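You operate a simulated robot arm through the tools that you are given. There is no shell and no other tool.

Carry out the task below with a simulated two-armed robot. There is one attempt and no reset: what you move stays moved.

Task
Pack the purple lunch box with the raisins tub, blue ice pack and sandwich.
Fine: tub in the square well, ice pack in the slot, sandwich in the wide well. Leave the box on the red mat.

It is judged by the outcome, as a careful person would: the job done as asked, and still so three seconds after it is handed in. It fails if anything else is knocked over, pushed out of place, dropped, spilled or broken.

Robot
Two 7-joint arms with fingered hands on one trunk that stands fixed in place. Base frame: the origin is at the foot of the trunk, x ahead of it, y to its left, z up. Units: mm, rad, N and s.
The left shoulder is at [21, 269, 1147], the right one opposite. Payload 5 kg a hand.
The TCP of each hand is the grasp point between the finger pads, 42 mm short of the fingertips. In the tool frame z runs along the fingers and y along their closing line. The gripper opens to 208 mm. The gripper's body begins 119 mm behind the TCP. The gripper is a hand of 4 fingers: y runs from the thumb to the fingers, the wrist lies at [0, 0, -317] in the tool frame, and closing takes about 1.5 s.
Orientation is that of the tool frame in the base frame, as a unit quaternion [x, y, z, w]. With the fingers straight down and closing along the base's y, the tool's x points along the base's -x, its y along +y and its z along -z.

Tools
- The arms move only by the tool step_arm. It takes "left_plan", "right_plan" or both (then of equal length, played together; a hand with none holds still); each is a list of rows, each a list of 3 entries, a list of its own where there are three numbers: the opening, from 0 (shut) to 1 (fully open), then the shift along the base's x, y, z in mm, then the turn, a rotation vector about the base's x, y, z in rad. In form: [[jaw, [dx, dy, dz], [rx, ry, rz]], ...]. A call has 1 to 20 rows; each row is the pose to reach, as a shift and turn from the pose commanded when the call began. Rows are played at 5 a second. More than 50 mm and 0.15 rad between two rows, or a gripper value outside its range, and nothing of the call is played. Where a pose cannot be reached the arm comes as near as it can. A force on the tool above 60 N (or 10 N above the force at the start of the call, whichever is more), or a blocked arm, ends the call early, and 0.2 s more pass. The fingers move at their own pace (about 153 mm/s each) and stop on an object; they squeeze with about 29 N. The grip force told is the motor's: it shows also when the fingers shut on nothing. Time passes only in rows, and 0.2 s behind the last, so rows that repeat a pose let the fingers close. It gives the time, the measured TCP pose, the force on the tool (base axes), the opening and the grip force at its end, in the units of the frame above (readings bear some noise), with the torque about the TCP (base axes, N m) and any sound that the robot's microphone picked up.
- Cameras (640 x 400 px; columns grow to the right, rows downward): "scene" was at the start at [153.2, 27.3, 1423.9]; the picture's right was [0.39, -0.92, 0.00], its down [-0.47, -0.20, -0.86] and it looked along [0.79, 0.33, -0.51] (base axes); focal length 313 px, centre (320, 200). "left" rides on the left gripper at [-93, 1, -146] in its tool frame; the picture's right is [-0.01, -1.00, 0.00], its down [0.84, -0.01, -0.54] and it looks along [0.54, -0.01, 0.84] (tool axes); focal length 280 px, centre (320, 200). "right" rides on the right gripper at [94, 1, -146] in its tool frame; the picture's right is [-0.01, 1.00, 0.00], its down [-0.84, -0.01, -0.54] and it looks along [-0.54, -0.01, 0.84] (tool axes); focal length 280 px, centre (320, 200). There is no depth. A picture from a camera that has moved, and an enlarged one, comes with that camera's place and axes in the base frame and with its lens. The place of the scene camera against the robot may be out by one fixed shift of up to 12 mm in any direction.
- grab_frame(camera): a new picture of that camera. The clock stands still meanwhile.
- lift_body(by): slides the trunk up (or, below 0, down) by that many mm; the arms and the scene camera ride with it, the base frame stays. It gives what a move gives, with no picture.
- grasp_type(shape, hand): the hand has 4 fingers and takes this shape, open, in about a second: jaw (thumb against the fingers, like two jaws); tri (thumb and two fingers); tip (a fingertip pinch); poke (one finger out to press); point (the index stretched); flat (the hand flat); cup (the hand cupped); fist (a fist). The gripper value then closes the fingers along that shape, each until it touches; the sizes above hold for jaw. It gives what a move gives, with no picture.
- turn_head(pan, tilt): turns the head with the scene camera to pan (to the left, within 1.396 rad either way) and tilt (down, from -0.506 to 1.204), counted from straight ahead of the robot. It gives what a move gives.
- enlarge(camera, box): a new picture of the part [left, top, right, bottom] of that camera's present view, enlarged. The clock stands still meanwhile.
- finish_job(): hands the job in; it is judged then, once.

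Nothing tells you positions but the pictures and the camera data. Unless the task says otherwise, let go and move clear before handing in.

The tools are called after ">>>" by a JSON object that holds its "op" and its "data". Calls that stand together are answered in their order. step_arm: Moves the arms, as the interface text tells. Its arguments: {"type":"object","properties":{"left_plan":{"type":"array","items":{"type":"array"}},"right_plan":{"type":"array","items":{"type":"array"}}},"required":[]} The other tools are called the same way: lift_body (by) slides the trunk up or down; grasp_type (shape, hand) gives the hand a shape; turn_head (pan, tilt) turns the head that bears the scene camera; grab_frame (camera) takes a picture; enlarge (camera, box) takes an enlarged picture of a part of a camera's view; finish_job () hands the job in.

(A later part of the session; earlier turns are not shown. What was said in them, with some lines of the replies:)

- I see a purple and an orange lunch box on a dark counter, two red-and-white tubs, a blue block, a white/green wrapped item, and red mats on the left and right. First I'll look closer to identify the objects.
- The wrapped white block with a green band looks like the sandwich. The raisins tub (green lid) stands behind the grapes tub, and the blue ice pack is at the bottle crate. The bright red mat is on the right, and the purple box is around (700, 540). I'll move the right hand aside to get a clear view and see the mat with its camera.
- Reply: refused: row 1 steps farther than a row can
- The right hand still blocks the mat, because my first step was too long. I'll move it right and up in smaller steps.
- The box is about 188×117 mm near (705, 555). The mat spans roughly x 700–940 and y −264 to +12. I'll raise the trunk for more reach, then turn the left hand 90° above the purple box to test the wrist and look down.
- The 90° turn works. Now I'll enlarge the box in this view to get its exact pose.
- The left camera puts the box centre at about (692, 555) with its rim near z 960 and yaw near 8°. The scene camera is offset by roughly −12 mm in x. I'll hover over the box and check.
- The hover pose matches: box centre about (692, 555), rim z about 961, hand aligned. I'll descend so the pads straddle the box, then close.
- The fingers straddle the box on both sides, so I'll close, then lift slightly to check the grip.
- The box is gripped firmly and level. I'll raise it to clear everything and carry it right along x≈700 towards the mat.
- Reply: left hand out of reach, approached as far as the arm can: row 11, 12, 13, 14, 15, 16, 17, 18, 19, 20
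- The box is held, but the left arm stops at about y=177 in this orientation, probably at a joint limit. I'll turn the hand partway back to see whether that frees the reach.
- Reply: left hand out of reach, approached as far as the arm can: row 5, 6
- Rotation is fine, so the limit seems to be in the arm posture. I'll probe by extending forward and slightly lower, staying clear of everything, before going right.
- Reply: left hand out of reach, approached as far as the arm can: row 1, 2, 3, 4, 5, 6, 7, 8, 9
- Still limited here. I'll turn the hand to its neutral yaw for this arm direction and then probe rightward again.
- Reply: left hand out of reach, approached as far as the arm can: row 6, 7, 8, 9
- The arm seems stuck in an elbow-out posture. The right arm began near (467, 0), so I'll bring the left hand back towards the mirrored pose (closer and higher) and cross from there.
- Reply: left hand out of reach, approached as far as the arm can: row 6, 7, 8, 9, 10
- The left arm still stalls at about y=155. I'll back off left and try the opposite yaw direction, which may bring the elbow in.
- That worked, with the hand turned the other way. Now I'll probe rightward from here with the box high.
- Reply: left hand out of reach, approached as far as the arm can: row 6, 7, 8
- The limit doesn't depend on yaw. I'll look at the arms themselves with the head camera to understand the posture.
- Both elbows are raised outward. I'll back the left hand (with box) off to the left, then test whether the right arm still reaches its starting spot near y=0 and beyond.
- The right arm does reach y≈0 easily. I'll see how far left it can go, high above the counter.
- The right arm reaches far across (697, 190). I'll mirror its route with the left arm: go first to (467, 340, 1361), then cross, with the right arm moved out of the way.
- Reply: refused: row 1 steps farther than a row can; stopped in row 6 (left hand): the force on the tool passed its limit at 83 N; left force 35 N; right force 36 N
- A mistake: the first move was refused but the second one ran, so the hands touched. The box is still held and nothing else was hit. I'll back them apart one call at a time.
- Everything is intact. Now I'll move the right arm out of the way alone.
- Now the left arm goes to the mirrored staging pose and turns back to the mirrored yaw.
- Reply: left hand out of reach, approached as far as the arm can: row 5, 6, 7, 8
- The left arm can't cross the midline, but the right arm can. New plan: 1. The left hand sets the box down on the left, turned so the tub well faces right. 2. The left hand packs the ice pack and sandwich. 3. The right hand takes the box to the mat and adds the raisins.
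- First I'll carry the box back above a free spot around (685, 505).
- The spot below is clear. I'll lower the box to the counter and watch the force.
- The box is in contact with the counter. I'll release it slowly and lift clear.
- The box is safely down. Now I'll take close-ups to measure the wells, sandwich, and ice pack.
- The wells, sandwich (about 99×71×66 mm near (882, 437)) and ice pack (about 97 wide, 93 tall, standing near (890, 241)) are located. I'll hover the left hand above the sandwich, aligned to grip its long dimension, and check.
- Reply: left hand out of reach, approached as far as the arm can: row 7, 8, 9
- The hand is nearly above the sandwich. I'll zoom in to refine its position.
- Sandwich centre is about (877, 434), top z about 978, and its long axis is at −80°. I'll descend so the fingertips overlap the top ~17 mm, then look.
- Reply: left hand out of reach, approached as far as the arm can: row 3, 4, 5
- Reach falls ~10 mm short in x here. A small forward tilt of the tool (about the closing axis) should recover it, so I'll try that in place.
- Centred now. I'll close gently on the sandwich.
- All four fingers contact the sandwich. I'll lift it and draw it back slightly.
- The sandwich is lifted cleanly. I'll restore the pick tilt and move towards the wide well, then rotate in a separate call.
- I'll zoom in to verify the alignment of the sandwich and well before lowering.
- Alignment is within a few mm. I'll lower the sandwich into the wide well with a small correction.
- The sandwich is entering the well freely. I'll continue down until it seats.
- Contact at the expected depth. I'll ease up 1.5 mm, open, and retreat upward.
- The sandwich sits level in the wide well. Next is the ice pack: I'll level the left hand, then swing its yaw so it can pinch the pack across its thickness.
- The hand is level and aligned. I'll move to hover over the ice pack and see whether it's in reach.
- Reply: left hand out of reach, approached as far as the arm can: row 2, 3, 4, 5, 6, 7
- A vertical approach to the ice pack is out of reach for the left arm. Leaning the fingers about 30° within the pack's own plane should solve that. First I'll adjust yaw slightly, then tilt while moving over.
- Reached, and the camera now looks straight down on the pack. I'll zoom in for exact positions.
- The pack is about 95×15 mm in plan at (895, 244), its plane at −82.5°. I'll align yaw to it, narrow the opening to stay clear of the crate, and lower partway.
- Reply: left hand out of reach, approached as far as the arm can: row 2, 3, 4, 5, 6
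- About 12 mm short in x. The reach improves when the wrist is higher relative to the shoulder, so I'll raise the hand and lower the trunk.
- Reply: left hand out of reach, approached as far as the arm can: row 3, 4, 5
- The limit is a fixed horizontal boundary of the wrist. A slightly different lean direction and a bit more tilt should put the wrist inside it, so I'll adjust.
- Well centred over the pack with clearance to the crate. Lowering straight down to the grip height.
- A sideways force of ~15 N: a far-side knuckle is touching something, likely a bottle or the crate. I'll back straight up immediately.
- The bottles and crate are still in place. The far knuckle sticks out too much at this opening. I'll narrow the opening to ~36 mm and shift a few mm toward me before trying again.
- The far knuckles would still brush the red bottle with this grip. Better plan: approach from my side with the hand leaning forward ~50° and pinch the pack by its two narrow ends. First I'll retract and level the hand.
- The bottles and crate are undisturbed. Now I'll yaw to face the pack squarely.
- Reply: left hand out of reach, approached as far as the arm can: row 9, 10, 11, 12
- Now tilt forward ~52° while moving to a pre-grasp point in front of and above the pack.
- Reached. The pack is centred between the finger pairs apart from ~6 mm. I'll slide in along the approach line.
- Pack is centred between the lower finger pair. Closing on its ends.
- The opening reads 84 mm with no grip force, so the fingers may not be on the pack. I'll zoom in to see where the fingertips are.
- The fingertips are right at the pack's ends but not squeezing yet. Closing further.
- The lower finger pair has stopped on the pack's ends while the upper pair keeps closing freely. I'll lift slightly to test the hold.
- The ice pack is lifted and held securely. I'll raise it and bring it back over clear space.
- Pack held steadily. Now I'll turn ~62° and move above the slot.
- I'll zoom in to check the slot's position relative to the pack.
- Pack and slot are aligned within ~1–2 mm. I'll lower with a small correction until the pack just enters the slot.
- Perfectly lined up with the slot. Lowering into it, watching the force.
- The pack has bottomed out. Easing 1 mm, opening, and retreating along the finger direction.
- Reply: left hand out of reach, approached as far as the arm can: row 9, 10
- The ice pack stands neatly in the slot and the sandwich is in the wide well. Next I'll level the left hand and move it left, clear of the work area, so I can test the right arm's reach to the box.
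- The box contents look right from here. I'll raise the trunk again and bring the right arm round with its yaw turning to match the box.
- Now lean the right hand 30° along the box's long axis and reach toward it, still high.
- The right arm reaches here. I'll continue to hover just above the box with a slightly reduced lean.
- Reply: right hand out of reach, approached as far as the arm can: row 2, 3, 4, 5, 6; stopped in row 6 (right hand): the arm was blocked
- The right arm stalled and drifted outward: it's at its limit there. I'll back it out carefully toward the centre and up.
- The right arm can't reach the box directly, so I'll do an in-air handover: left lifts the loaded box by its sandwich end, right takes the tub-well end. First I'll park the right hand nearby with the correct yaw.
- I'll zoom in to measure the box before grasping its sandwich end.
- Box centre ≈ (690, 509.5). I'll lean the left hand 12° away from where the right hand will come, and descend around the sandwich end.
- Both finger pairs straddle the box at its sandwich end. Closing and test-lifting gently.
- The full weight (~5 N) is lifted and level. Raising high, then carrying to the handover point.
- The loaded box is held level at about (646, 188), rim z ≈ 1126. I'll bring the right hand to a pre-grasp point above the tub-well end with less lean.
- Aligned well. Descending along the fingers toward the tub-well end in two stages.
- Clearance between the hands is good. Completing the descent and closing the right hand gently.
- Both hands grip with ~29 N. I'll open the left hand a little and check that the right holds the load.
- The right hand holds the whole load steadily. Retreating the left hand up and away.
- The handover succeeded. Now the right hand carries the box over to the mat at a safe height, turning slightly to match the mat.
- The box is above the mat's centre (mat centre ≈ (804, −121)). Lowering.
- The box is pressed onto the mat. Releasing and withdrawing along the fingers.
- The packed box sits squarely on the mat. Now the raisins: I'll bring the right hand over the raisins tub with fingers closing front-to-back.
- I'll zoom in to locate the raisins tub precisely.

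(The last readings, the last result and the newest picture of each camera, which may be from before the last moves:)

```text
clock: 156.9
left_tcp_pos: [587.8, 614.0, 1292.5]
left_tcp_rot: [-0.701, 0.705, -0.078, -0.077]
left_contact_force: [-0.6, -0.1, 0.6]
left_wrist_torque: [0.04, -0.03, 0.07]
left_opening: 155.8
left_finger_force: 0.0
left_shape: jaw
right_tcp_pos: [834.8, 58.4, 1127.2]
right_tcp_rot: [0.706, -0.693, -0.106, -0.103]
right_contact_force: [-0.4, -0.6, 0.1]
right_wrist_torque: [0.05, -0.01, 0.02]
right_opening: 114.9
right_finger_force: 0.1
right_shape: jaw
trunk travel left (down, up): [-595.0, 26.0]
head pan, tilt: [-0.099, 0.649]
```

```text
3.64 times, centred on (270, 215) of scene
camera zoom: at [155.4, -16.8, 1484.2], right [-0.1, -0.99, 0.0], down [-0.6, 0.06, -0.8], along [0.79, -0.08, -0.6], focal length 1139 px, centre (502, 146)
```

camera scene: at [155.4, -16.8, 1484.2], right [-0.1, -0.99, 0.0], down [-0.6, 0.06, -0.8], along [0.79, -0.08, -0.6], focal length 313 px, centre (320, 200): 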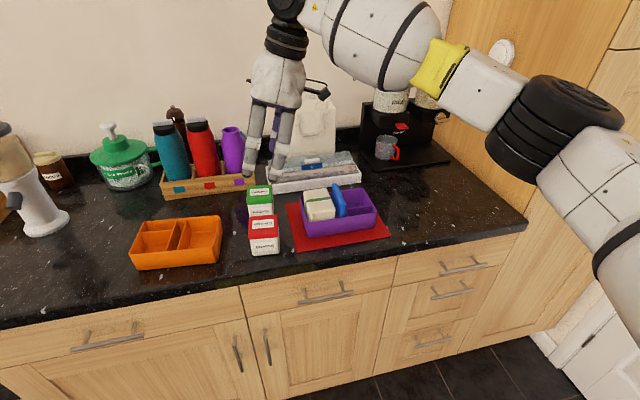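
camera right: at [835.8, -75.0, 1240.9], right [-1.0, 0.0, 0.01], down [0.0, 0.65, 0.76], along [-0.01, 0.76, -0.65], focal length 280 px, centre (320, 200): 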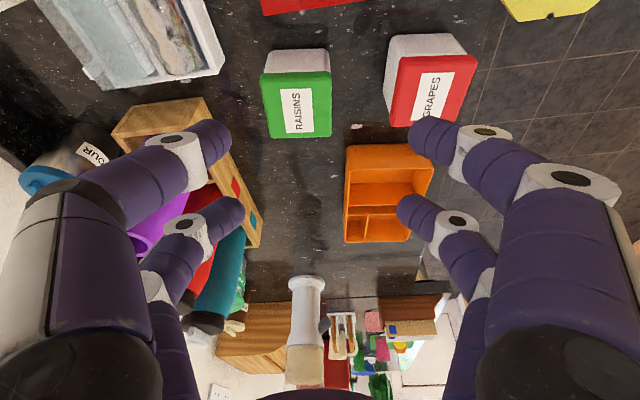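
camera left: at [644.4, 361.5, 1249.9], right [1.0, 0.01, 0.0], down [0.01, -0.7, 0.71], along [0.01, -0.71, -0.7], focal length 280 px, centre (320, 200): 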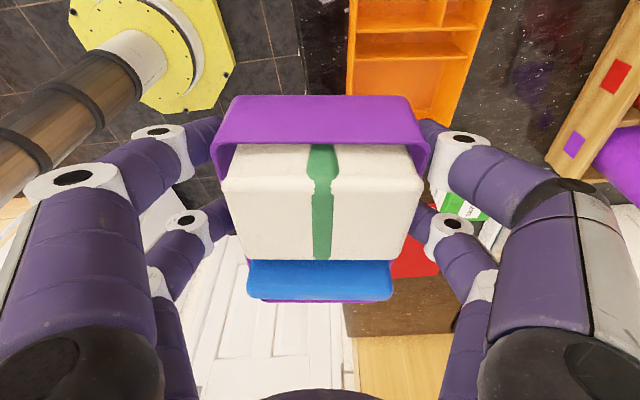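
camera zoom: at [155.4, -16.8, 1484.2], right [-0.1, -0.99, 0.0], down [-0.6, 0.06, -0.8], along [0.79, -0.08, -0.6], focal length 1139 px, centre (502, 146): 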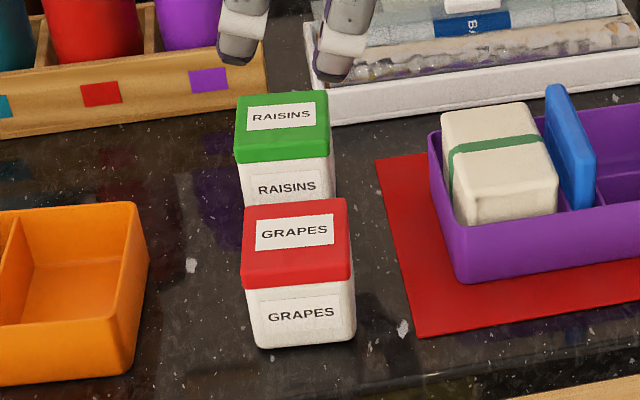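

Tub centre ≈ (855.5, 86), top z ≈ 989. I'll move over it and descend partway, checking reach.

>>> {"op": "step_arm", "data": {"right_plan": [[0.5, [10, 9, -15], [0, 0, 0]], [0.5, [20.7, 19.3, -35], [0, 0, 0]], [0.5, [20.7, 19.3, -65], [0, 0, 0]], [0.5, [20.7, 19.3, -65], [0, 0, 0]]]}}

>>> {"op": "grab_frame", "data": {"camera": "right"}}

>>> {"op": "enlarge", "data": {"camera": "scene", "box": [200, 90, 340, 270]}}

```text
clock: 157.9
left_tcp_pos: [585.9, 615.3, 1292.6]
left_tcp_rot: [-0.7, 0.705, -0.078, -0.078]
left_contact_force: [-1.0, 0.4, 1.1]
left_wrist_torque: [-0.06, -0.09, 0.04]
left_opening: 155.9
left_finger_force: 0.0
left_shape: jaw
right_tcp_pos: [852.1, 77.8, 1064.9]
right_tcp_rot: [0.706, -0.693, -0.106, -0.103]
right_contact_force: [-0.2, -0.2, 0.5]
right_wrist_torque: [-0.08, -0.03, 0.04]
right_opening: 104.8
right_finger_force: 0.1
right_shape: jaw
trunk travel left (down, up): [-595.0, 26.0]
head pan, tilt: [-0.099, 0.649]
```

```text
taken
camera right: at [854.5, -54.9, 1178.8], right [-1.0, -0.01, 0.01], down [0.0, 0.65, 0.76], along [-0.01, 0.76, -0.65], focal length 280 px, centre (320, 200)
```

right: 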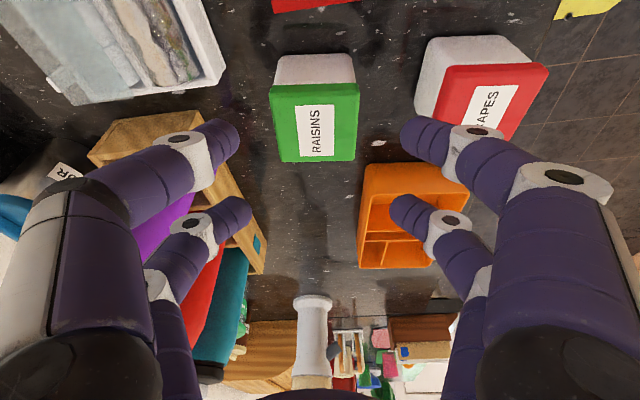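

```text
2.22 times, centred on (270, 180) of scene
camera zoom: at [154.8, -15.9, 1484.3], right [-0.1, -1.0, 0.0], down [-0.6, 0.06, -0.8], along [0.79, -0.08, -0.6], focal length 696 px, centre (431, 244)
```

zoom: 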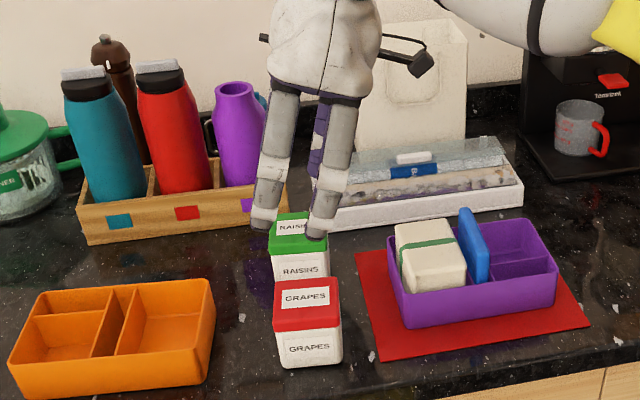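

>>> {"op": "step_arm", "data": {"right_plan": [[0.5, [1.5, 0, -20], [0, 0, 0]], [0.5, [1.5, 0, -40], [0, 0, 0]], [0.5, [1.5, 0, -53], [0, 0, 0]], [0.5, [1.5, 0, -53], [0, 0, 0]]]}}

>>> {"op": "grab_frame", "data": {"camera": "right"}}

>>> {"op": "enlarge", "data": {"camera": "scene", "box": [220, 110, 320, 260]}}

```text
clock: 158.9
left_tcp_pos: [587.3, 614.8, 1293.5]
left_tcp_rot: [-0.701, 0.705, -0.079, -0.077]
left_contact_force: [-1.3, 0.1, 0.8]
left_wrist_torque: [-0.03, -0.03, 0.05]
left_opening: 155.6
left_finger_force: 0.0
left_shape: jaw
right_tcp_pos: [855.8, 77.2, 1011.4]
right_tcp_rot: [0.707, -0.692, -0.106, -0.103]
right_contact_force: [0.0, 0.0, 0.5]
right_wrist_torque: [0.02, -0.03, 0.04]
right_opening: 104.7
right_finger_force: 0.0
right_shape: jaw
trunk travel left (down, up): [-595.0, 26.0]
head pan, tilt: [-0.099, 0.649]
```

```text
taken
camera right: at [856.3, -55.8, 1125.4], right [-1.0, -0.01, 0.01], down [0.0, 0.65, 0.76], along [-0.01, 0.76, -0.65], focal length 280 px, centre (320, 200)
```

right: 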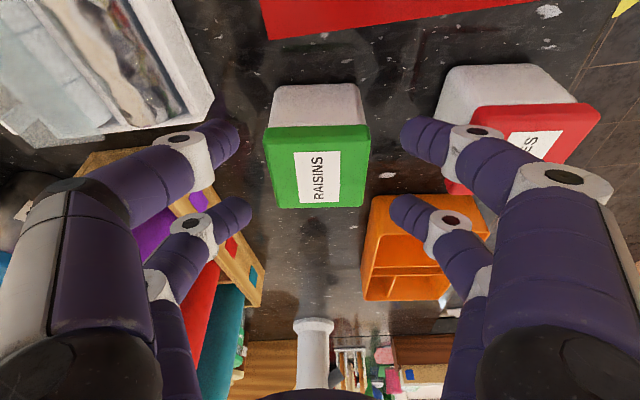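

```text
2.67 times, centred on (270, 185) of scene
camera zoom: at [155.3, -16.4, 1484.2], right [-0.1, -1.0, 0.0], down [-0.6, 0.06, -0.8], along [0.79, -0.08, -0.6], focal length 835 px, centre (453, 240)
```

zoom: 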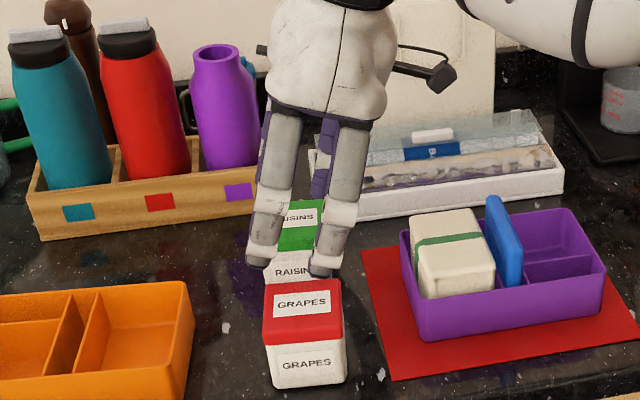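

The finger pairs are set further along y than I assumed. I'll shift back ~10 mm and a touch lower so both pairs contact the tub, then check.

>>> {"op": "step_arm", "data": {"right_plan": [[0.5, [0, -5, 0], [0, 0, 0]], [0.5, [0, -10.7, -3], [0, 0, 0]], [0.5, [0, -10.7, -6], [0, 0, 0]], [0.5, [0, -10.7, -6], [0, 0, 0]]]}}

>>> {"op": "grab_frame", "data": {"camera": "right"}}

```text
clock: 159.9
left_tcp_pos: [586.7, 614.8, 1293.0]
left_tcp_rot: [-0.701, 0.705, -0.078, -0.076]
left_contact_force: [-0.1, -0.4, -0.2]
left_wrist_torque: [-0.02, 0.03, 0.0]
left_opening: 155.7
left_finger_force: 0.0
left_shape: jaw
right_tcp_pos: [857.2, 68.2, 1005.2]
right_tcp_rot: [0.705, -0.694, -0.106, -0.103]
right_contact_force: [0.3, -0.6, 0.3]
right_wrist_torque: [0.07, 0.0, -0.01]
right_opening: 104.6
right_finger_force: 0.1
right_shape: jaw
trunk travel left (down, up): [-595.0, 26.0]
head pan, tilt: [-0.099, 0.649]
```

```text
taken
camera right: at [857.6, -64.8, 1118.5], right [-1.0, 0.0, 0.01], down [0.0, 0.65, 0.76], along [-0.01, 0.76, -0.65], focal length 280 px, centre (320, 200)
```

right: 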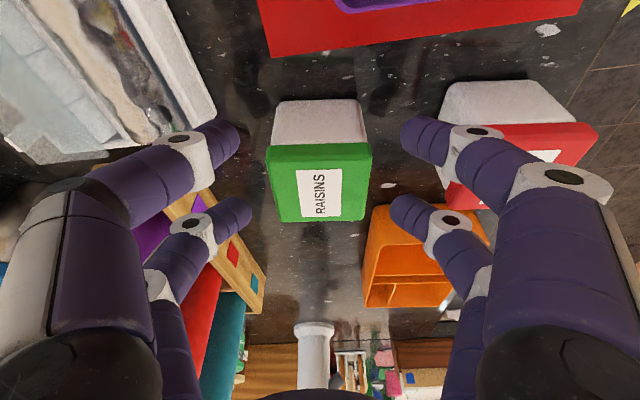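

Both pairs would land right on the tub's corners. Better to centre just one (upper) pair on the tub: I'll shift back so that pair is centred and the other pair stays in free air.

>>> {"op": "step_arm", "data": {"right_plan": [[0.5, [-1, -10, 0], [0, 0, 0]], [0.5, [-1, -20, -4], [0, 0, 0]], [0.5, [-1, -29, -10], [0, 0, 0]], [0.5, [-1, -29, -14], [0, 0, 0]], [0.5, [-1, -29, -14], [0, 0, 0]]]}}

>>> {"op": "grab_frame", "data": {"camera": "right"}}

>>> {"op": "enlarge", "data": {"camera": "scene", "box": [220, 110, 360, 260]}}

```text
clock: 161.1
left_tcp_pos: [587.2, 615.8, 1293.9]
left_tcp_rot: [-0.701, 0.705, -0.078, -0.077]
left_contact_force: [-0.5, 0.0, 0.8]
left_wrist_torque: [0.01, -0.02, -0.02]
left_opening: 155.9
left_finger_force: 0.1
left_shape: jaw
right_tcp_pos: [854.9, 38.9, 990.9]
right_tcp_rot: [0.706, -0.693, -0.106, -0.103]
right_contact_force: [-0.8, 0.5, 0.5]
right_wrist_torque: [0.03, 0.01, 0.01]
right_opening: 104.4
right_finger_force: 0.2
right_shape: jaw
trunk travel left (down, up): [-595.0, 26.0]
head pan, tilt: [-0.099, 0.649]
```

```text
taken
camera right: at [856.4, -94.2, 1105.1], right [-1.0, 0.0, 0.01], down [0.0, 0.65, 0.76], along [-0.01, 0.76, -0.65], focal length 280 px, centre (320, 200)
```

right: 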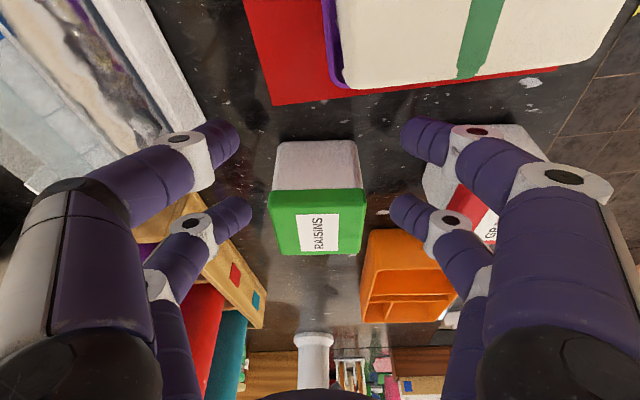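

```text
2.67 times, centred on (290, 185) of scene
camera zoom: at [155.5, -16.6, 1484.1], right [-0.1, -0.99, 0.0], down [-0.6, 0.06, -0.8], along [0.79, -0.08, -0.6], focal length 835 px, centre (400, 240)
```

zoom: 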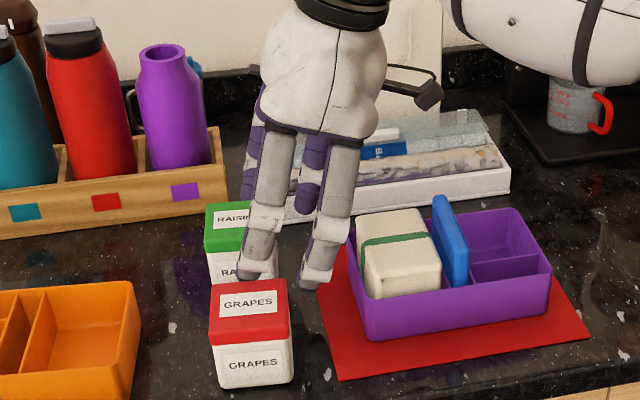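

The upper pair is centred on the tub. Closing.

>>> {"op": "step_arm", "data": {"right_plan": [[0.4, [0, 0, 0], [0, 0, 0]], [0.32, [0, 0, 0], [0, 0, 0]], [0.25, [0, 0, 0], [0, 0, 0]], [0.18, [0, 0, 0], [0, 0, 0]], [0.15, [0, 0, 0], [0, 0, 0]], [0.15, [0, 0, 0], [0, 0, 0]], [0.15, [0, 0, 0], [0, 0, 0]]]}}

>>> {"op": "grab_frame", "data": {"camera": "right"}}

>>> {"op": "enlarge", "data": {"camera": "scene", "box": [220, 110, 360, 260]}}

```text
clock: 162.7
left_tcp_pos: [586.0, 615.0, 1292.9]
left_tcp_rot: [-0.701, 0.704, -0.078, -0.077]
left_contact_force: [0.1, 0.3, -0.4]
left_wrist_torque: [0.0, -0.01, 0.02]
left_opening: 156.0
left_finger_force: 0.0
left_shape: jaw
right_tcp_pos: [854.9, 38.5, 992.1]
right_tcp_rot: [0.705, -0.694, -0.106, -0.104]
right_contact_force: [2.1, -3.1, 14.1]
right_wrist_torque: [0.45, -0.05, -0.06]
right_opening: 37.3
right_finger_force: 0.1
right_shape: jaw
trunk travel left (down, up): [-595.0, 26.0]
head pan, tilt: [-0.099, 0.649]
```

```text
taken
camera right: at [856.0, -94.3, 1106.2], right [-1.0, 0.0, 0.01], down [0.0, 0.65, 0.76], along [-0.01, 0.76, -0.65], focal length 280 px, centre (320, 200)
```

right: 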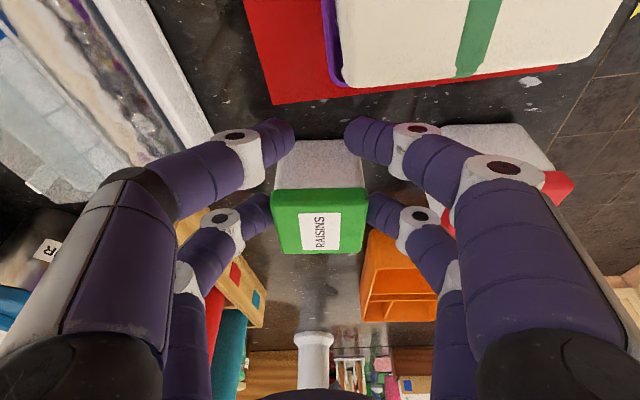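

```text
2.67 times, centred on (290, 185) of scene
camera zoom: at [154.7, -16.6, 1484.3], right [-0.1, -0.99, 0.0], down [-0.6, 0.06, -0.8], along [0.79, -0.08, -0.6], focal length 835 px, centre (400, 240)
```

zoom: 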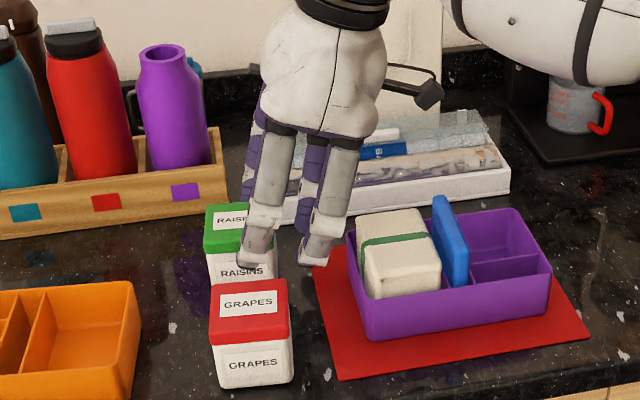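

The pair is on the tub. Test lift.

>>> {"op": "step_arm", "data": {"right_plan": [[0.15, [0, 0, 4], [0, 0, 0]], [0.15, [0, 0, 12], [0, 0, 0]], [0.15, [0, 0, 25], [0, 0, 0]], [0.15, [0, 0, 25], [0, 0, 0]]]}}

>>> {"op": "grab_frame", "data": {"camera": "right"}}

>>> {"op": "enlarge", "data": {"camera": "scene", "box": [220, 110, 360, 260]}}

```text
clock: 163.7
left_tcp_pos: [587.1, 614.8, 1292.5]
left_tcp_rot: [-0.701, 0.705, -0.078, -0.077]
left_contact_force: [0.3, 0.3, 0.2]
left_wrist_torque: [-0.01, 0.02, -0.05]
left_opening: 155.8
left_finger_force: 0.1
left_shape: jaw
right_tcp_pos: [854.7, 38.1, 1014.6]
right_tcp_rot: [0.706, -0.693, -0.106, -0.102]
right_contact_force: [-0.9, -0.7, -2.1]
right_wrist_torque: [-0.03, -0.01, 0.0]
right_opening: 36.4
right_finger_force: 0.1
right_shape: jaw
trunk travel left (down, up): [-595.0, 26.0]
head pan, tilt: [-0.099, 0.649]
```

```text
taken
camera right: at [857.0, -93.8, 1129.3], right [-1.0, -0.01, 0.01], down [0.0, 0.65, 0.76], along [-0.01, 0.76, -0.65], focal length 280 px, centre (320, 200)
```

right: 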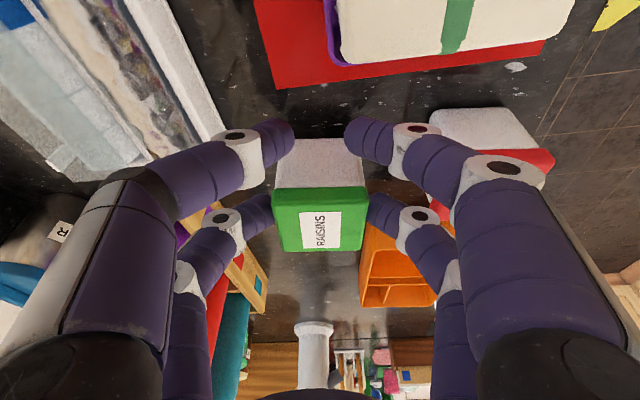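

```text
2.67 times, centred on (290, 185) of scene
camera zoom: at [155.7, -16.4, 1484.0], right [-0.1, -0.99, 0.0], down [-0.6, 0.06, -0.8], along [0.79, -0.08, -0.6], focal length 835 px, centre (400, 240)
```

zoom: 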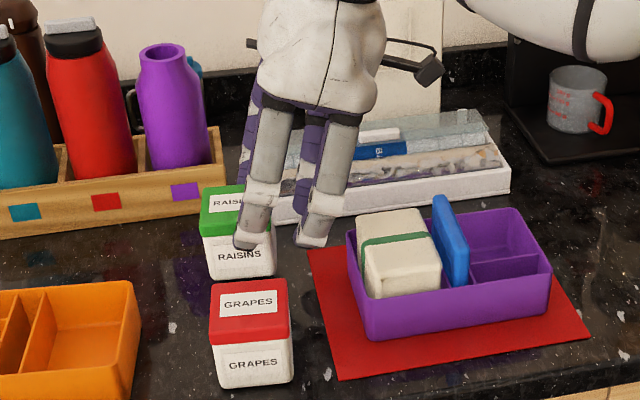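

The tub is held and hanging level. Raising it and carrying it over the square well.

>>> {"op": "step_arm", "data": {"right_plan": [[0.15, [0, 0, 35], [0, 0, 0]], [0.15, [0, 0, 75], [0, 0, 0]], [0.15, [0, -5, 112], [0, 0, 0]], [0.15, [-2, -30, 125], [0, 0, 0.01]], [0.15, [-5, -65, 125], [0, 0, 0.025]], [0.15, [-8, -100, 125], [0, 0, 0.04]], [0.15, [-11, -135, 125], [0, 0, 0.055]], [0.15, [-14, -170, 125], [0, 0, 0.07]], [0.15, [-17, -205, 125], [0, 0, 0.085]], [0.15, [-20, -238, 125], [0, 0, 0.1]], [0.15, [-21.5, -256, 125], [0, 0, 0.1]], [0.15, [-21.5, -256, 125], [0, 0, 0.1]]]}}

>>> {"op": "grab_frame", "data": {"camera": "right"}}

>>> {"op": "enlarge", "data": {"camera": "scene", "box": [260, 90, 440, 260]}}

```text
clock: 166.3
left_tcp_pos: [587.4, 614.9, 1291.8]
left_tcp_rot: [-0.701, 0.705, -0.079, -0.077]
left_contact_force: [0.6, 1.2, -0.3]
left_wrist_torque: [-0.03, 0.0, 0.0]
left_opening: 155.4
left_finger_force: 0.1
left_shape: jaw
right_tcp_pos: [833.4, -215.6, 1142.0]
right_tcp_rot: [0.74, -0.656, -0.111, -0.097]
right_contact_force: [0.1, 0.6, -0.2]
right_wrist_torque: [-0.11, 0.0, -0.02]
right_opening: 36.1
right_finger_force: 0.0
right_shape: jaw
trunk travel left (down, up): [-595.0, 26.0]
head pan, tilt: [-0.099, 0.649]
```

```text
taken
camera right: at [847.4, -347.8, 1255.5], right [-0.99, -0.11, 0.01], down [-0.06, 0.65, 0.76], along [-0.08, 0.76, -0.65], focal length 280 px, centre (320, 200)
```

right: 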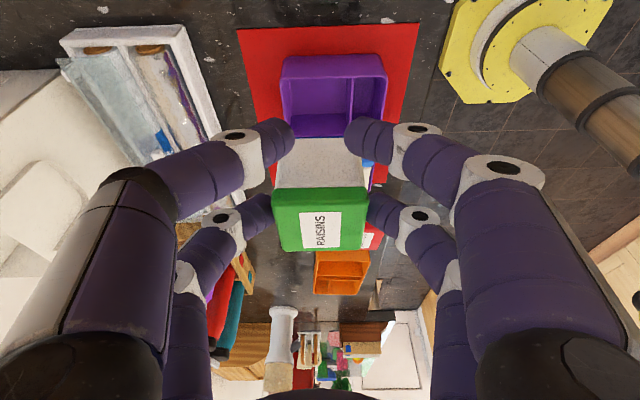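

```text
2.35 times, centred on (350, 175) of scene
camera zoom: at [155.6, -16.2, 1484.1], right [-0.1, -1.0, 0.0], down [-0.6, 0.06, -0.8], along [0.79, -0.08, -0.6], focal length 737 px, centre (249, 259)
```

zoom: 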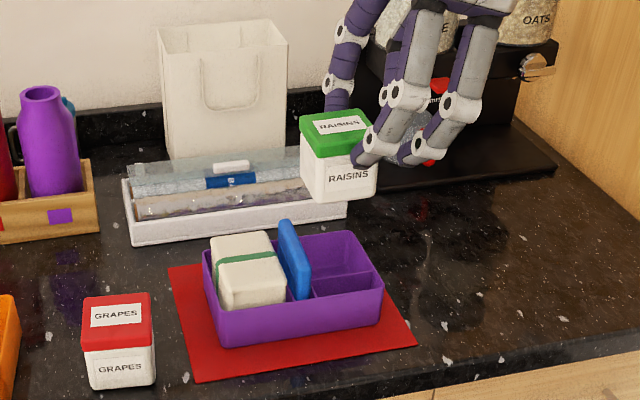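

I'll zoom in on the well from the right camera to fine-tune alignment.

>>> {"op": "enlarge", "data": {"camera": "right", "box": [230, 20, 430, 260]}}

```text
1.67 times, centred on (330, 140) of right
camera zoom: at [847.4, -347.8, 1255.5], right [-0.99, -0.11, 0.01], down [-0.06, 0.65, 0.76], along [-0.08, 0.76, -0.65], focal length 467 px, centre (303, 300)
```

zoom: 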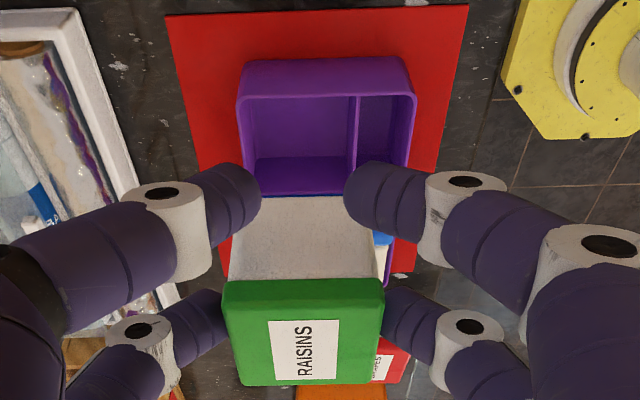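

Aligned to within a couple of mm. Lowering to just above the rim with a small correction.

>>> {"op": "step_arm", "data": {"right_plan": [[0.15, [1.2, -2, -25], [0, 0, 0]], [0.15, [1.2, -2, -50], [0, 0, 0]], [0.15, [1.2, -2, -72], [0, 0, 0]], [0.15, [1.2, -2, -87], [0, 0, 0]], [0.15, [1.2, -2, -87], [0, 0, 0]]]}}

>>> {"op": "enlarge", "data": {"camera": "right", "box": [230, 20, 430, 260]}}

>>> {"op": "enlarge", "data": {"camera": "scene", "box": [290, 130, 410, 250]}}

```text
clock: 167.5
left_tcp_pos: [587.2, 613.5, 1292.6]
left_tcp_rot: [-0.701, 0.704, -0.078, -0.078]
left_contact_force: [-0.5, -0.7, -0.5]
left_wrist_torque: [0.01, -0.01, 0.0]
left_opening: 155.7
left_finger_force: 0.1
left_shape: jaw
right_tcp_pos: [833.6, -219.0, 1052.7]
right_tcp_rot: [0.74, -0.656, -0.111, -0.098]
right_contact_force: [0.3, 1.0, -1.2]
right_wrist_torque: [-0.06, 0.04, -0.01]
right_opening: 36.1
right_finger_force: 0.0
right_shape: jaw
trunk travel left (down, up): [-595.0, 26.0]
head pan, tilt: [-0.099, 0.649]
```

```text
1.67 times, centred on (330, 140) of right
camera zoom: at [849.4, -351.0, 1166.8], right [-0.99, -0.1, 0.01], down [-0.06, 0.65, 0.76], along [-0.08, 0.76, -0.65], focal length 467 px, centre (303, 300)
```

zoom: 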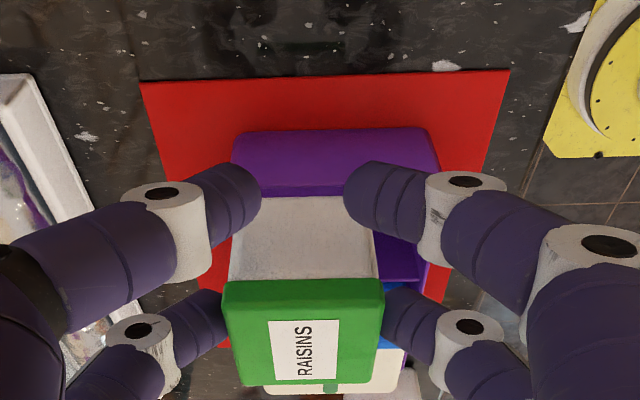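

```text
3.33 times, centred on (350, 190) of scene
camera zoom: at [155.6, -16.3, 1484.1], right [-0.1, -1.0, 0.0], down [-0.6, 0.06, -0.8], along [0.79, -0.08, -0.6], focal length 1044 px, centre (220, 233)
```

zoom: 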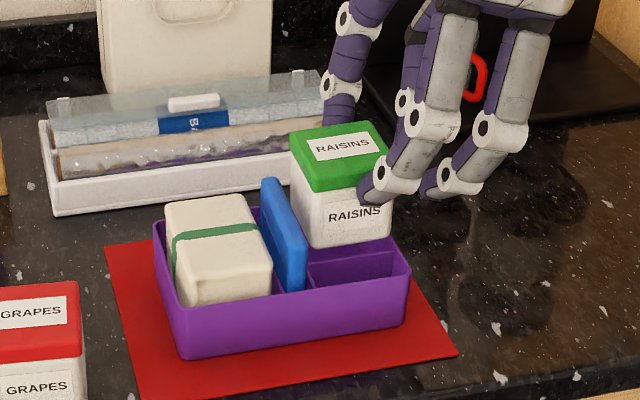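

Small correction (+2.5 mm along the box) and start the insertion.

>>> {"op": "step_arm", "data": {"right_plan": [[0.15, [-0.3, 2.5, 0], [0, 0, 0]], [0.15, [-0.3, 2.5, -7], [0, 0, 0]], [0.15, [-0.3, 2.5, -14], [0, 0, 0]], [0.15, [-0.3, 2.5, -19], [0, 0, 0]], [0.15, [-0.3, 2.5, -19], [0, 0, 0]]]}}

>>> {"op": "enlarge", "data": {"camera": "right", "box": [230, 20, 430, 260]}}

>>> {"op": "enlarge", "data": {"camera": "scene", "box": [290, 130, 410, 250]}}

```text
clock: 168.7
left_tcp_pos: [586.3, 615.6, 1292.2]
left_tcp_rot: [-0.701, 0.705, -0.078, -0.078]
left_contact_force: [-0.6, 0.6, -0.1]
left_wrist_torque: [-0.01, -0.03, -0.03]
left_opening: 155.5
left_finger_force: 0.0
left_shape: jaw
right_tcp_pos: [834.3, -215.7, 1034.0]
right_tcp_rot: [0.739, -0.657, -0.11, -0.098]
right_contact_force: [-0.1, 0.8, -0.6]
right_wrist_torque: [-0.04, -0.02, -0.02]
right_opening: 36.2
right_finger_force: 0.1
right_shape: jaw
trunk travel left (down, up): [-595.0, 26.0]
head pan, tilt: [-0.099, 0.649]
```

```text
1.67 times, centred on (330, 140) of right
camera zoom: at [848.9, -347.7, 1148.1], right [-0.99, -0.1, 0.01], down [-0.06, 0.65, 0.76], along [-0.08, 0.76, -0.65], focal length 467 px, centre (303, 300)
```

zoom: 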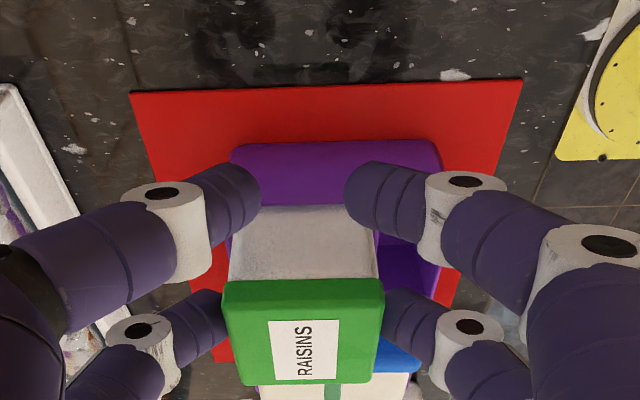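

```text
3.33 times, centred on (350, 190) of scene
camera zoom: at [155.4, -16.2, 1484.2], right [-0.1, -1.0, 0.0], down [-0.6, 0.06, -0.8], along [0.79, -0.08, -0.6], focal length 1044 px, centre (220, 233)
```

zoom: 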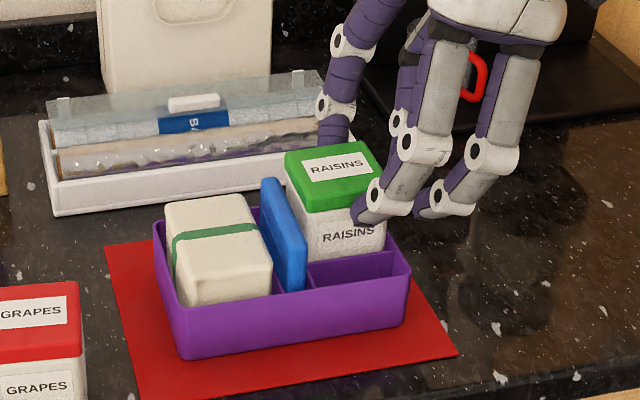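

It's inside the rim with no contact force. Continuing down in small steps.

>>> {"op": "step_arm", "data": {"right_plan": [[0.15, [0, -0.5, -5], [0, 0, 0]], [0.15, [0, -0.5, -10], [0, 0, 0]], [0.15, [0, -0.5, -15], [0, 0, 0]], [0.15, [0, -0.5, -15], [0, 0, 0]]]}}

>>> {"op": "enlarge", "data": {"camera": "right", "box": [230, 20, 430, 260]}}

>>> {"op": "enlarge", "data": {"camera": "scene", "box": [290, 130, 410, 250]}}

```text
clock: 169.7
left_tcp_pos: [587.8, 616.4, 1293.3]
left_tcp_rot: [-0.701, 0.704, -0.078, -0.077]
left_contact_force: [0.8, -0.4, 0.3]
left_wrist_torque: [-0.01, -0.01, 0.01]
left_opening: 155.7
left_finger_force: 0.1
left_shape: jaw
right_tcp_pos: [835.0, -217.0, 1019.4]
right_tcp_rot: [0.74, -0.657, -0.111, -0.098]
right_contact_force: [0.5, 0.2, -1.5]
right_wrist_torque: [-0.05, 0.01, -0.03]
right_opening: 36.2
right_finger_force: 0.0
right_shape: jaw
trunk travel left (down, up): [-595.0, 26.0]
head pan, tilt: [-0.099, 0.649]
```

```text
1.67 times, centred on (330, 140) of right
camera zoom: at [849.1, -348.0, 1133.6], right [-0.99, -0.1, 0.01], down [-0.06, 0.65, 0.76], along [-0.08, 0.76, -0.65], focal length 467 px, centre (303, 300)
```

zoom: 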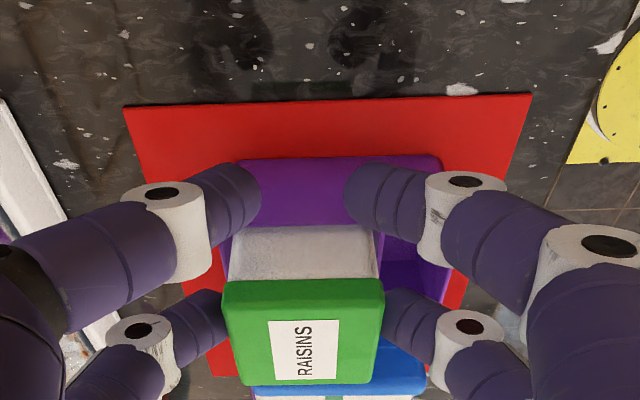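

```text
3.33 times, centred on (350, 190) of scene
camera zoom: at [155.5, -16.3, 1484.1], right [-0.1, -1.0, 0.0], down [-0.6, 0.06, -0.8], along [0.79, -0.08, -0.6], focal length 1044 px, centre (220, 233)
```

zoom: 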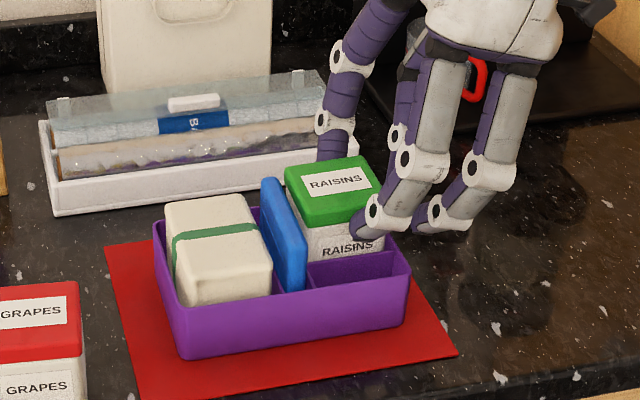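

>>> {"op": "step_arm", "data": {"right_plan": [[0.15, [0, -0.5, -4], [0, 0, 0]], [0.15, [0, -0.5, -8], [0, 0, 0]], [0.15, [0, -0.5, -12], [0, 0, 0]], [0.15, [0, -0.5, -12], [0, 0, 0]]]}}

>>> {"op": "enlarge", "data": {"camera": "right", "box": [230, 20, 430, 260]}}

>>> {"op": "enlarge", "data": {"camera": "scene", "box": [290, 130, 410, 250]}}

```text
clock: 170.7
left_tcp_pos: [586.0, 614.5, 1292.5]
left_tcp_rot: [-0.701, 0.704, -0.078, -0.077]
left_contact_force: [-0.6, 0.1, 0.5]
left_wrist_torque: [0.01, -0.01, -0.04]
left_opening: 155.6
left_finger_force: 0.1
left_shape: jaw
right_tcp_pos: [834.4, -217.5, 1007.7]
right_tcp_rot: [0.739, -0.657, -0.111, -0.097]
right_contact_force: [0.7, -0.1, -0.8]
right_wrist_torque: [-0.05, -0.03, 0.0]
right_opening: 36.4
right_finger_force: 0.1
right_shape: jaw
trunk travel left (down, up): [-595.0, 26.0]
head pan, tilt: [-0.099, 0.649]
```

```text
1.67 times, centred on (330, 140) of right
camera zoom: at [848.7, -348.9, 1121.6], right [-0.99, -0.1, 0.01], down [-0.06, 0.65, 0.76], along [-0.08, 0.76, -0.65], focal length 467 px, centre (303, 300)
```

zoom: 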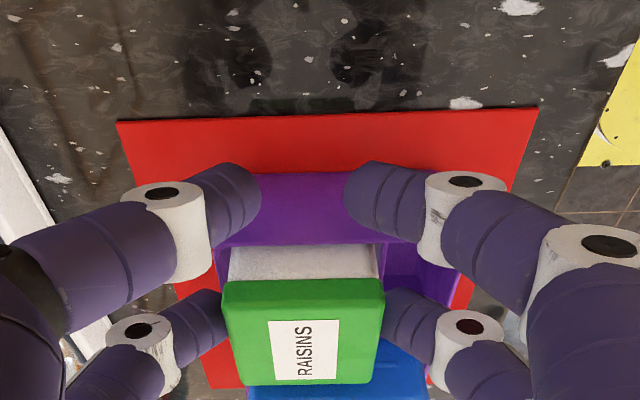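

```text
3.33 times, centred on (350, 190) of scene
camera zoom: at [155.4, -16.3, 1484.1], right [-0.1, -1.0, 0.0], down [-0.6, 0.06, -0.8], along [0.79, -0.08, -0.6], focal length 1044 px, centre (220, 233)
```

zoom: 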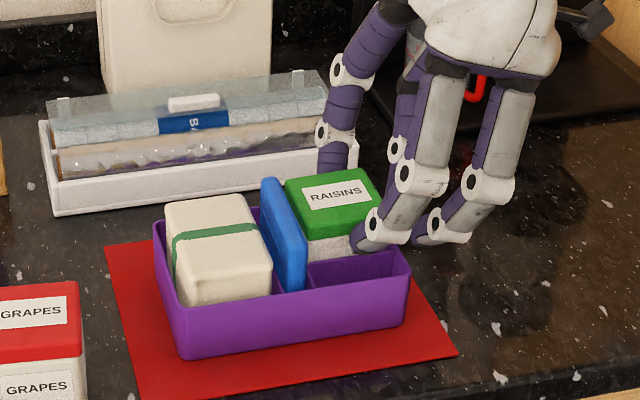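

Going well. Final ~10 mm in small steps until it seats.

>>> {"op": "step_arm", "data": {"right_plan": [[0.15, [0, 0, -3], [0, 0, 0]], [0.15, [0, 0, -6], [0, 0, 0]], [0.15, [0, 0, -9], [0, 0, 0]], [0.15, [0, 0, -9], [0, 0, 0]]]}}

>>> {"op": "enlarge", "data": {"camera": "scene", "box": [290, 130, 410, 250]}}

```text
clock: 171.7
left_tcp_pos: [586.2, 613.7, 1292.4]
left_tcp_rot: [-0.701, 0.705, -0.077, -0.077]
left_contact_force: [0.0, -0.6, 0.5]
left_wrist_torque: [-0.02, -0.03, 0.01]
left_opening: 155.7
left_finger_force: 0.0
left_shape: jaw
right_tcp_pos: [835.1, -216.6, 1001.5]
right_tcp_rot: [0.739, -0.657, -0.11, -0.098]
right_contact_force: [0.3, -1.7, 10.3]
right_wrist_torque: [0.35, 0.0, 0.0]
right_opening: 36.0
right_finger_force: 0.1
right_shape: jaw
trunk travel left (down, up): [-595.0, 26.0]
head pan, tilt: [-0.099, 0.649]
```

```text
3.33 times, centred on (350, 190) of scene
camera zoom: at [154.9, -16.3, 1484.3], right [-0.1, -1.0, 0.0], down [-0.6, 0.06, -0.8], along [0.79, -0.08, -0.6], focal length 1044 px, centre (220, 233)
```

zoom: 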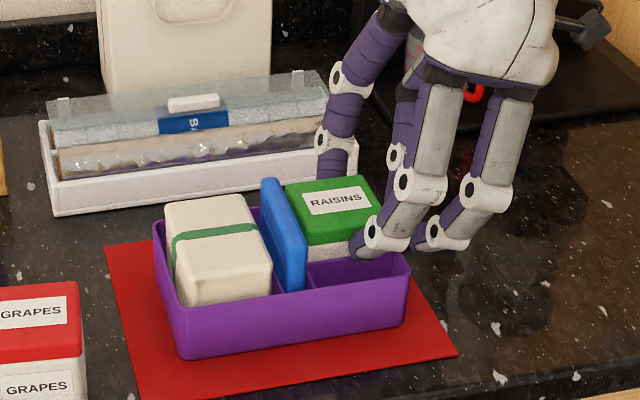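

The tub has bottomed in the square well. Easing off, opening, and withdrawing.

>>> {"op": "step_arm", "data": {"right_plan": [[0.25, [0, 0, 1], [0, 0, 0]], [0.35, [0, 0, 1.5], [0, 0, 0]], [0.45, [0, 0, 2], [0, 0, 0]], [0.5, [0, 0, 2], [0, 0, 0]], [0.5, [0, 0, 2], [0, 0, 0]], [0.5, [0.5, -3, 14], [0, 0, 0]], [0.5, [2, -13, 45], [0, 0, 0]], [0.5, [3, -25, 85], [0, 0, 0]], [0.5, [4, -37, 125], [0, 0, 0]], [0.5, [4, -50, 165], [0, 0, 0]], [0.5, [4, -50, 165], [0, 0, 0]]]}}

>>> {"op": "grab_frame", "data": {"camera": "right"}}

>>> {"op": "enlarge", "data": {"camera": "scene", "box": [270, 120, 430, 260]}}

```text
clock: 174.1
left_tcp_pos: [588.1, 615.2, 1291.7]
left_tcp_rot: [-0.701, 0.704, -0.077, -0.078]
left_contact_force: [0.9, 0.0, 0.2]
left_wrist_torque: [-0.01, 0.11, -0.05]
left_opening: 155.7
left_finger_force: 0.0
left_shape: jaw
right_tcp_pos: [836.1, -269.1, 1163.5]
right_tcp_rot: [0.74, -0.656, -0.112, -0.096]
right_contact_force: [1.0, 0.3, -0.5]
right_wrist_torque: [-0.01, 0.06, 0.0]
right_opening: 103.5
right_finger_force: 0.0
right_shape: jaw
trunk travel left (down, up): [-595.0, 26.0]
head pan, tilt: [-0.099, 0.649]
```

```text
taken
camera right: at [851.8, -400.6, 1277.4], right [-0.99, -0.1, 0.01], down [-0.06, 0.65, 0.76], along [-0.08, 0.76, -0.65], focal length 280 px, centre (320, 200)
```

right: 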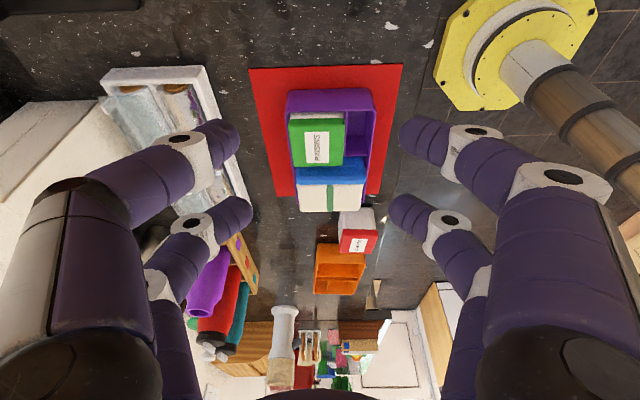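

```text
2.86 times, centred on (350, 190) of scene
camera zoom: at [156.3, -16.3, 1483.9], right [-0.1, -0.99, 0.0], down [-0.6, 0.06, -0.8], along [0.79, -0.08, -0.61], focal length 895 px, centre (234, 229)
```

zoom: 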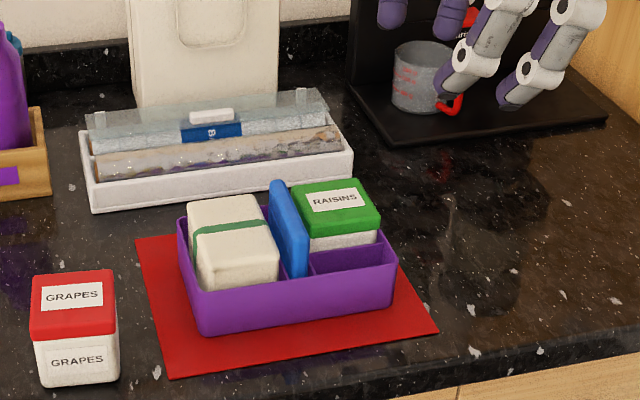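

The tub, ice pack and sandwich are in the box on the mat. I'll zoom in to check that everything is seated properly.

>>> {"op": "enlarge", "data": {"camera": "scene", "box": [305, 170, 395, 240]}}

>>> {"op": "enlarge", "data": {"camera": "right", "box": [240, 55, 410, 225]}}

>>> {"op": "grab_frame", "data": {"camera": "scene"}}

```text
5.71 times, centred on (350, 205) of scene
camera zoom: at [156.3, -16.3, 1483.9], right [-0.1, -0.99, 0.0], down [-0.6, 0.06, -0.8], along [0.79, -0.08, -0.61], focal length 1790 px, centre (149, 171)
```

zoom: 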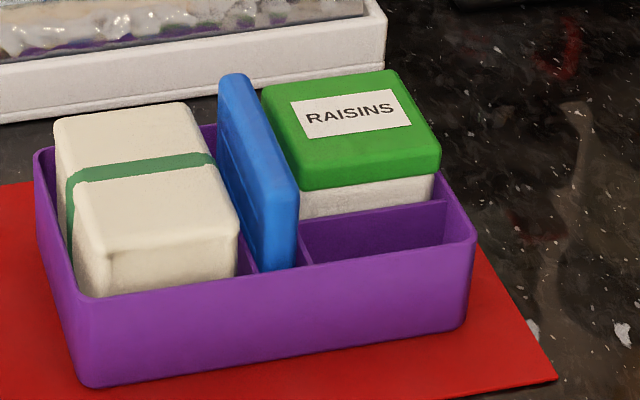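

```text
2.35 times, centred on (325, 140) of right
camera zoom: at [851.8, -400.6, 1277.4], right [-0.99, -0.1, 0.01], down [-0.06, 0.65, 0.76], along [-0.08, 0.76, -0.65], focal length 660 px, centre (308, 341)
```

zoom: 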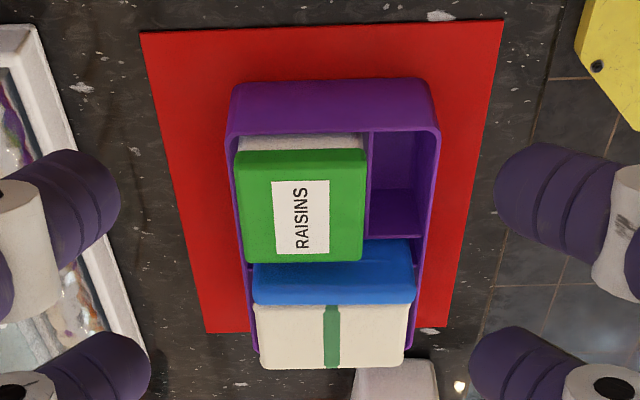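

```text
taken
camera scene: at [156.3, -16.3, 1483.9], right [-0.1, -0.99, 0.0], down [-0.6, 0.06, -0.8], along [0.79, -0.08, -0.61], focal length 313 px, centre (320, 200)
```

scene: 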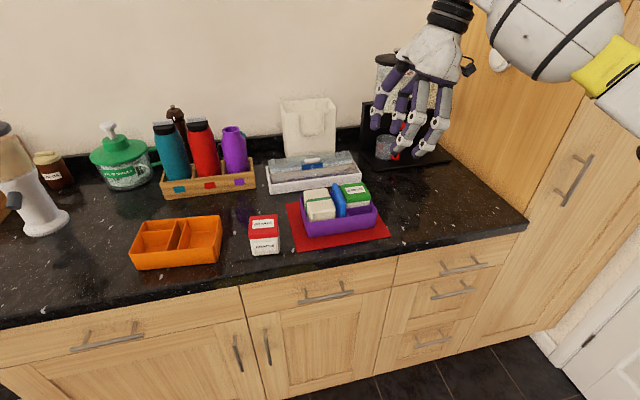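

Everything is seated and level, and the box is well inside the mat. I'll move the right hand clear and take one last look before handing in.

>>> {"op": "step_arm", "data": {"right_plan": [[0.5, [-15, -10, 30], [0, 0, 0]], [0.5, [-45, -20, 60], [0, 0, 0]], [0.5, [-85, -25, 75], [0, 0, 0]], [0.5, [-125, -30, 85], [0, 0, 0]], [0.5, [-165, -35, 90], [0, 0, 0]], [0.5, [-205, -40, 95], [0, 0, 0]], [0.5, [-245, -45, 100], [0, 0, 0]], [0.5, [-285, -50, 100], [0, 0, 0]], [0.5, [-285, -50, 100], [0, 0, 0]]]}}

>>> {"op": "grab_frame", "data": {"camera": "scene"}}

>>> {"op": "turn_head", "data": {"pan": 0.4, "tilt": 0.6}}

>>> {"op": "grab_frame", "data": {"camera": "scene"}}

```text
clock: 176.1
left_tcp_pos: [587.4, 615.4, 1292.4]
left_tcp_rot: [-0.701, 0.705, -0.077, -0.078]
left_contact_force: [0.8, -0.2, -0.4]
left_wrist_torque: [-0.06, 0.09, -0.02]
left_opening: 155.6
left_finger_force: 0.0
left_shape: jaw
right_tcp_pos: [554.0, -319.6, 1265.3]
right_tcp_rot: [0.739, -0.657, -0.11, -0.096]
right_contact_force: [0.8, 0.7, 0.3]
right_wrist_torque: [-0.04, 0.04, 0.0]
right_opening: 103.5
right_finger_force: 0.0
right_shape: jaw
trunk travel left (down, up): [-595.0, 26.0]
head pan, tilt: [-0.099, 0.649]
```

```text
taken
camera scene: at [156.1, -15.9, 1484.0], right [-0.1, -1.0, 0.0], down [-0.6, 0.06, -0.8], along [0.79, -0.08, -0.61], focal length 313 px, centre (320, 200)
```

scene: 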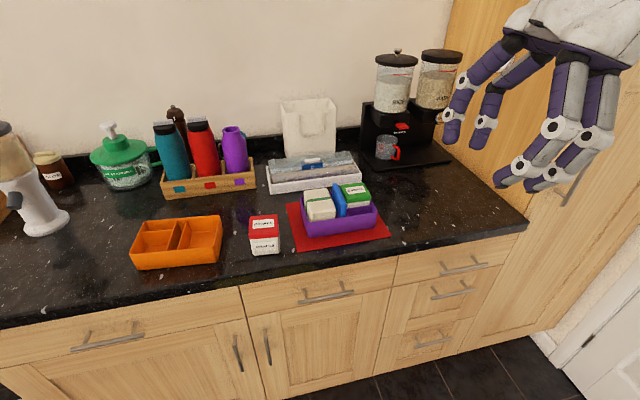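

```text
clock: 177.0
left_tcp_pos: [586.7, 613.6, 1293.6]
left_tcp_rot: [-0.701, 0.705, -0.078, -0.077]
left_contact_force: [0.0, -0.4, -0.1]
left_wrist_torque: [0.02, -0.02, 0.05]
left_opening: 155.7
left_finger_force: 0.0
left_shape: jaw
right_tcp_pos: [553.4, -318.5, 1265.2]
right_tcp_rot: [0.74, -0.656, -0.112, -0.098]
right_contact_force: [0.1, -0.9, -0.5]
right_wrist_torque: [0.0, -0.05, -0.02]
right_opening: 103.6
right_finger_force: 0.0
right_shape: jaw
trunk travel left (down, up): [-595.0, 26.0]
head pan, tilt: [0.4, 0.6]
```

```text
taken
camera scene: at [150.3, 26.6, 1488.4], right [0.39, -0.92, 0.0], down [-0.52, -0.22, -0.83], along [0.76, 0.32, -0.56], focal length 313 px, centre (320, 200)
```

scene: 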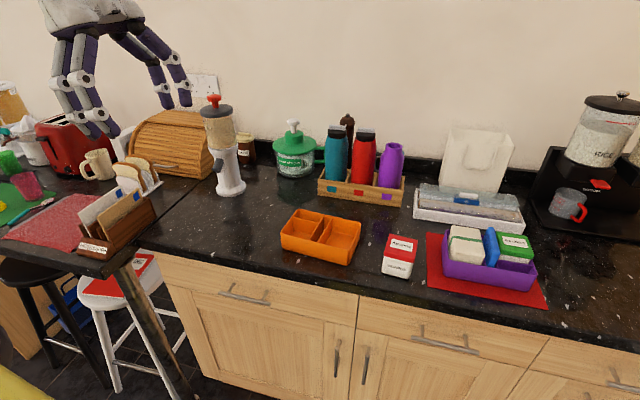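

The purple box is on the red mat with the tub in the square well, the ice pack upright in the slot and the sandwich in the wide well. Everything else looks upright and in place and both hands are clear, so I'm handing in.

>>> {"op": "finish_job", "data": {}}

```text
The job is handed in.
```

The purple lunch box is packed and sitting on the red mat, and I've handed the job in. The raisins tub is in the square well, the ice pack stands upright in the slot, and the sandwich is in the wide well. In the last pictures everything was level and the box sat well inside the mat.

- **Bottle or crate contact:** while I was lining up on the ice pack, a knuckle pressed about 15 N against something at the bottle crate, most likely a bottle. I backed off at once. The bottles stayed upright, and the crate may have moved about 1 mm, though I couldn't tell that apart from measurement error.
- **Hands touched:** early on, the two hands bumped each other in the air with the empty box held. Nothing was dropped or knocked.
- **Passing between hands:** the left arm couldn't reach the mat. The left hand put in the sandwich and ice pack, then passed the box to the right hand in the air. The right hand set it on the mat and added the raisins tub.
- **Which mat:** there is also a dull red mat on the left-hand counter. I took "the red mat" to be the bright red one on the right.
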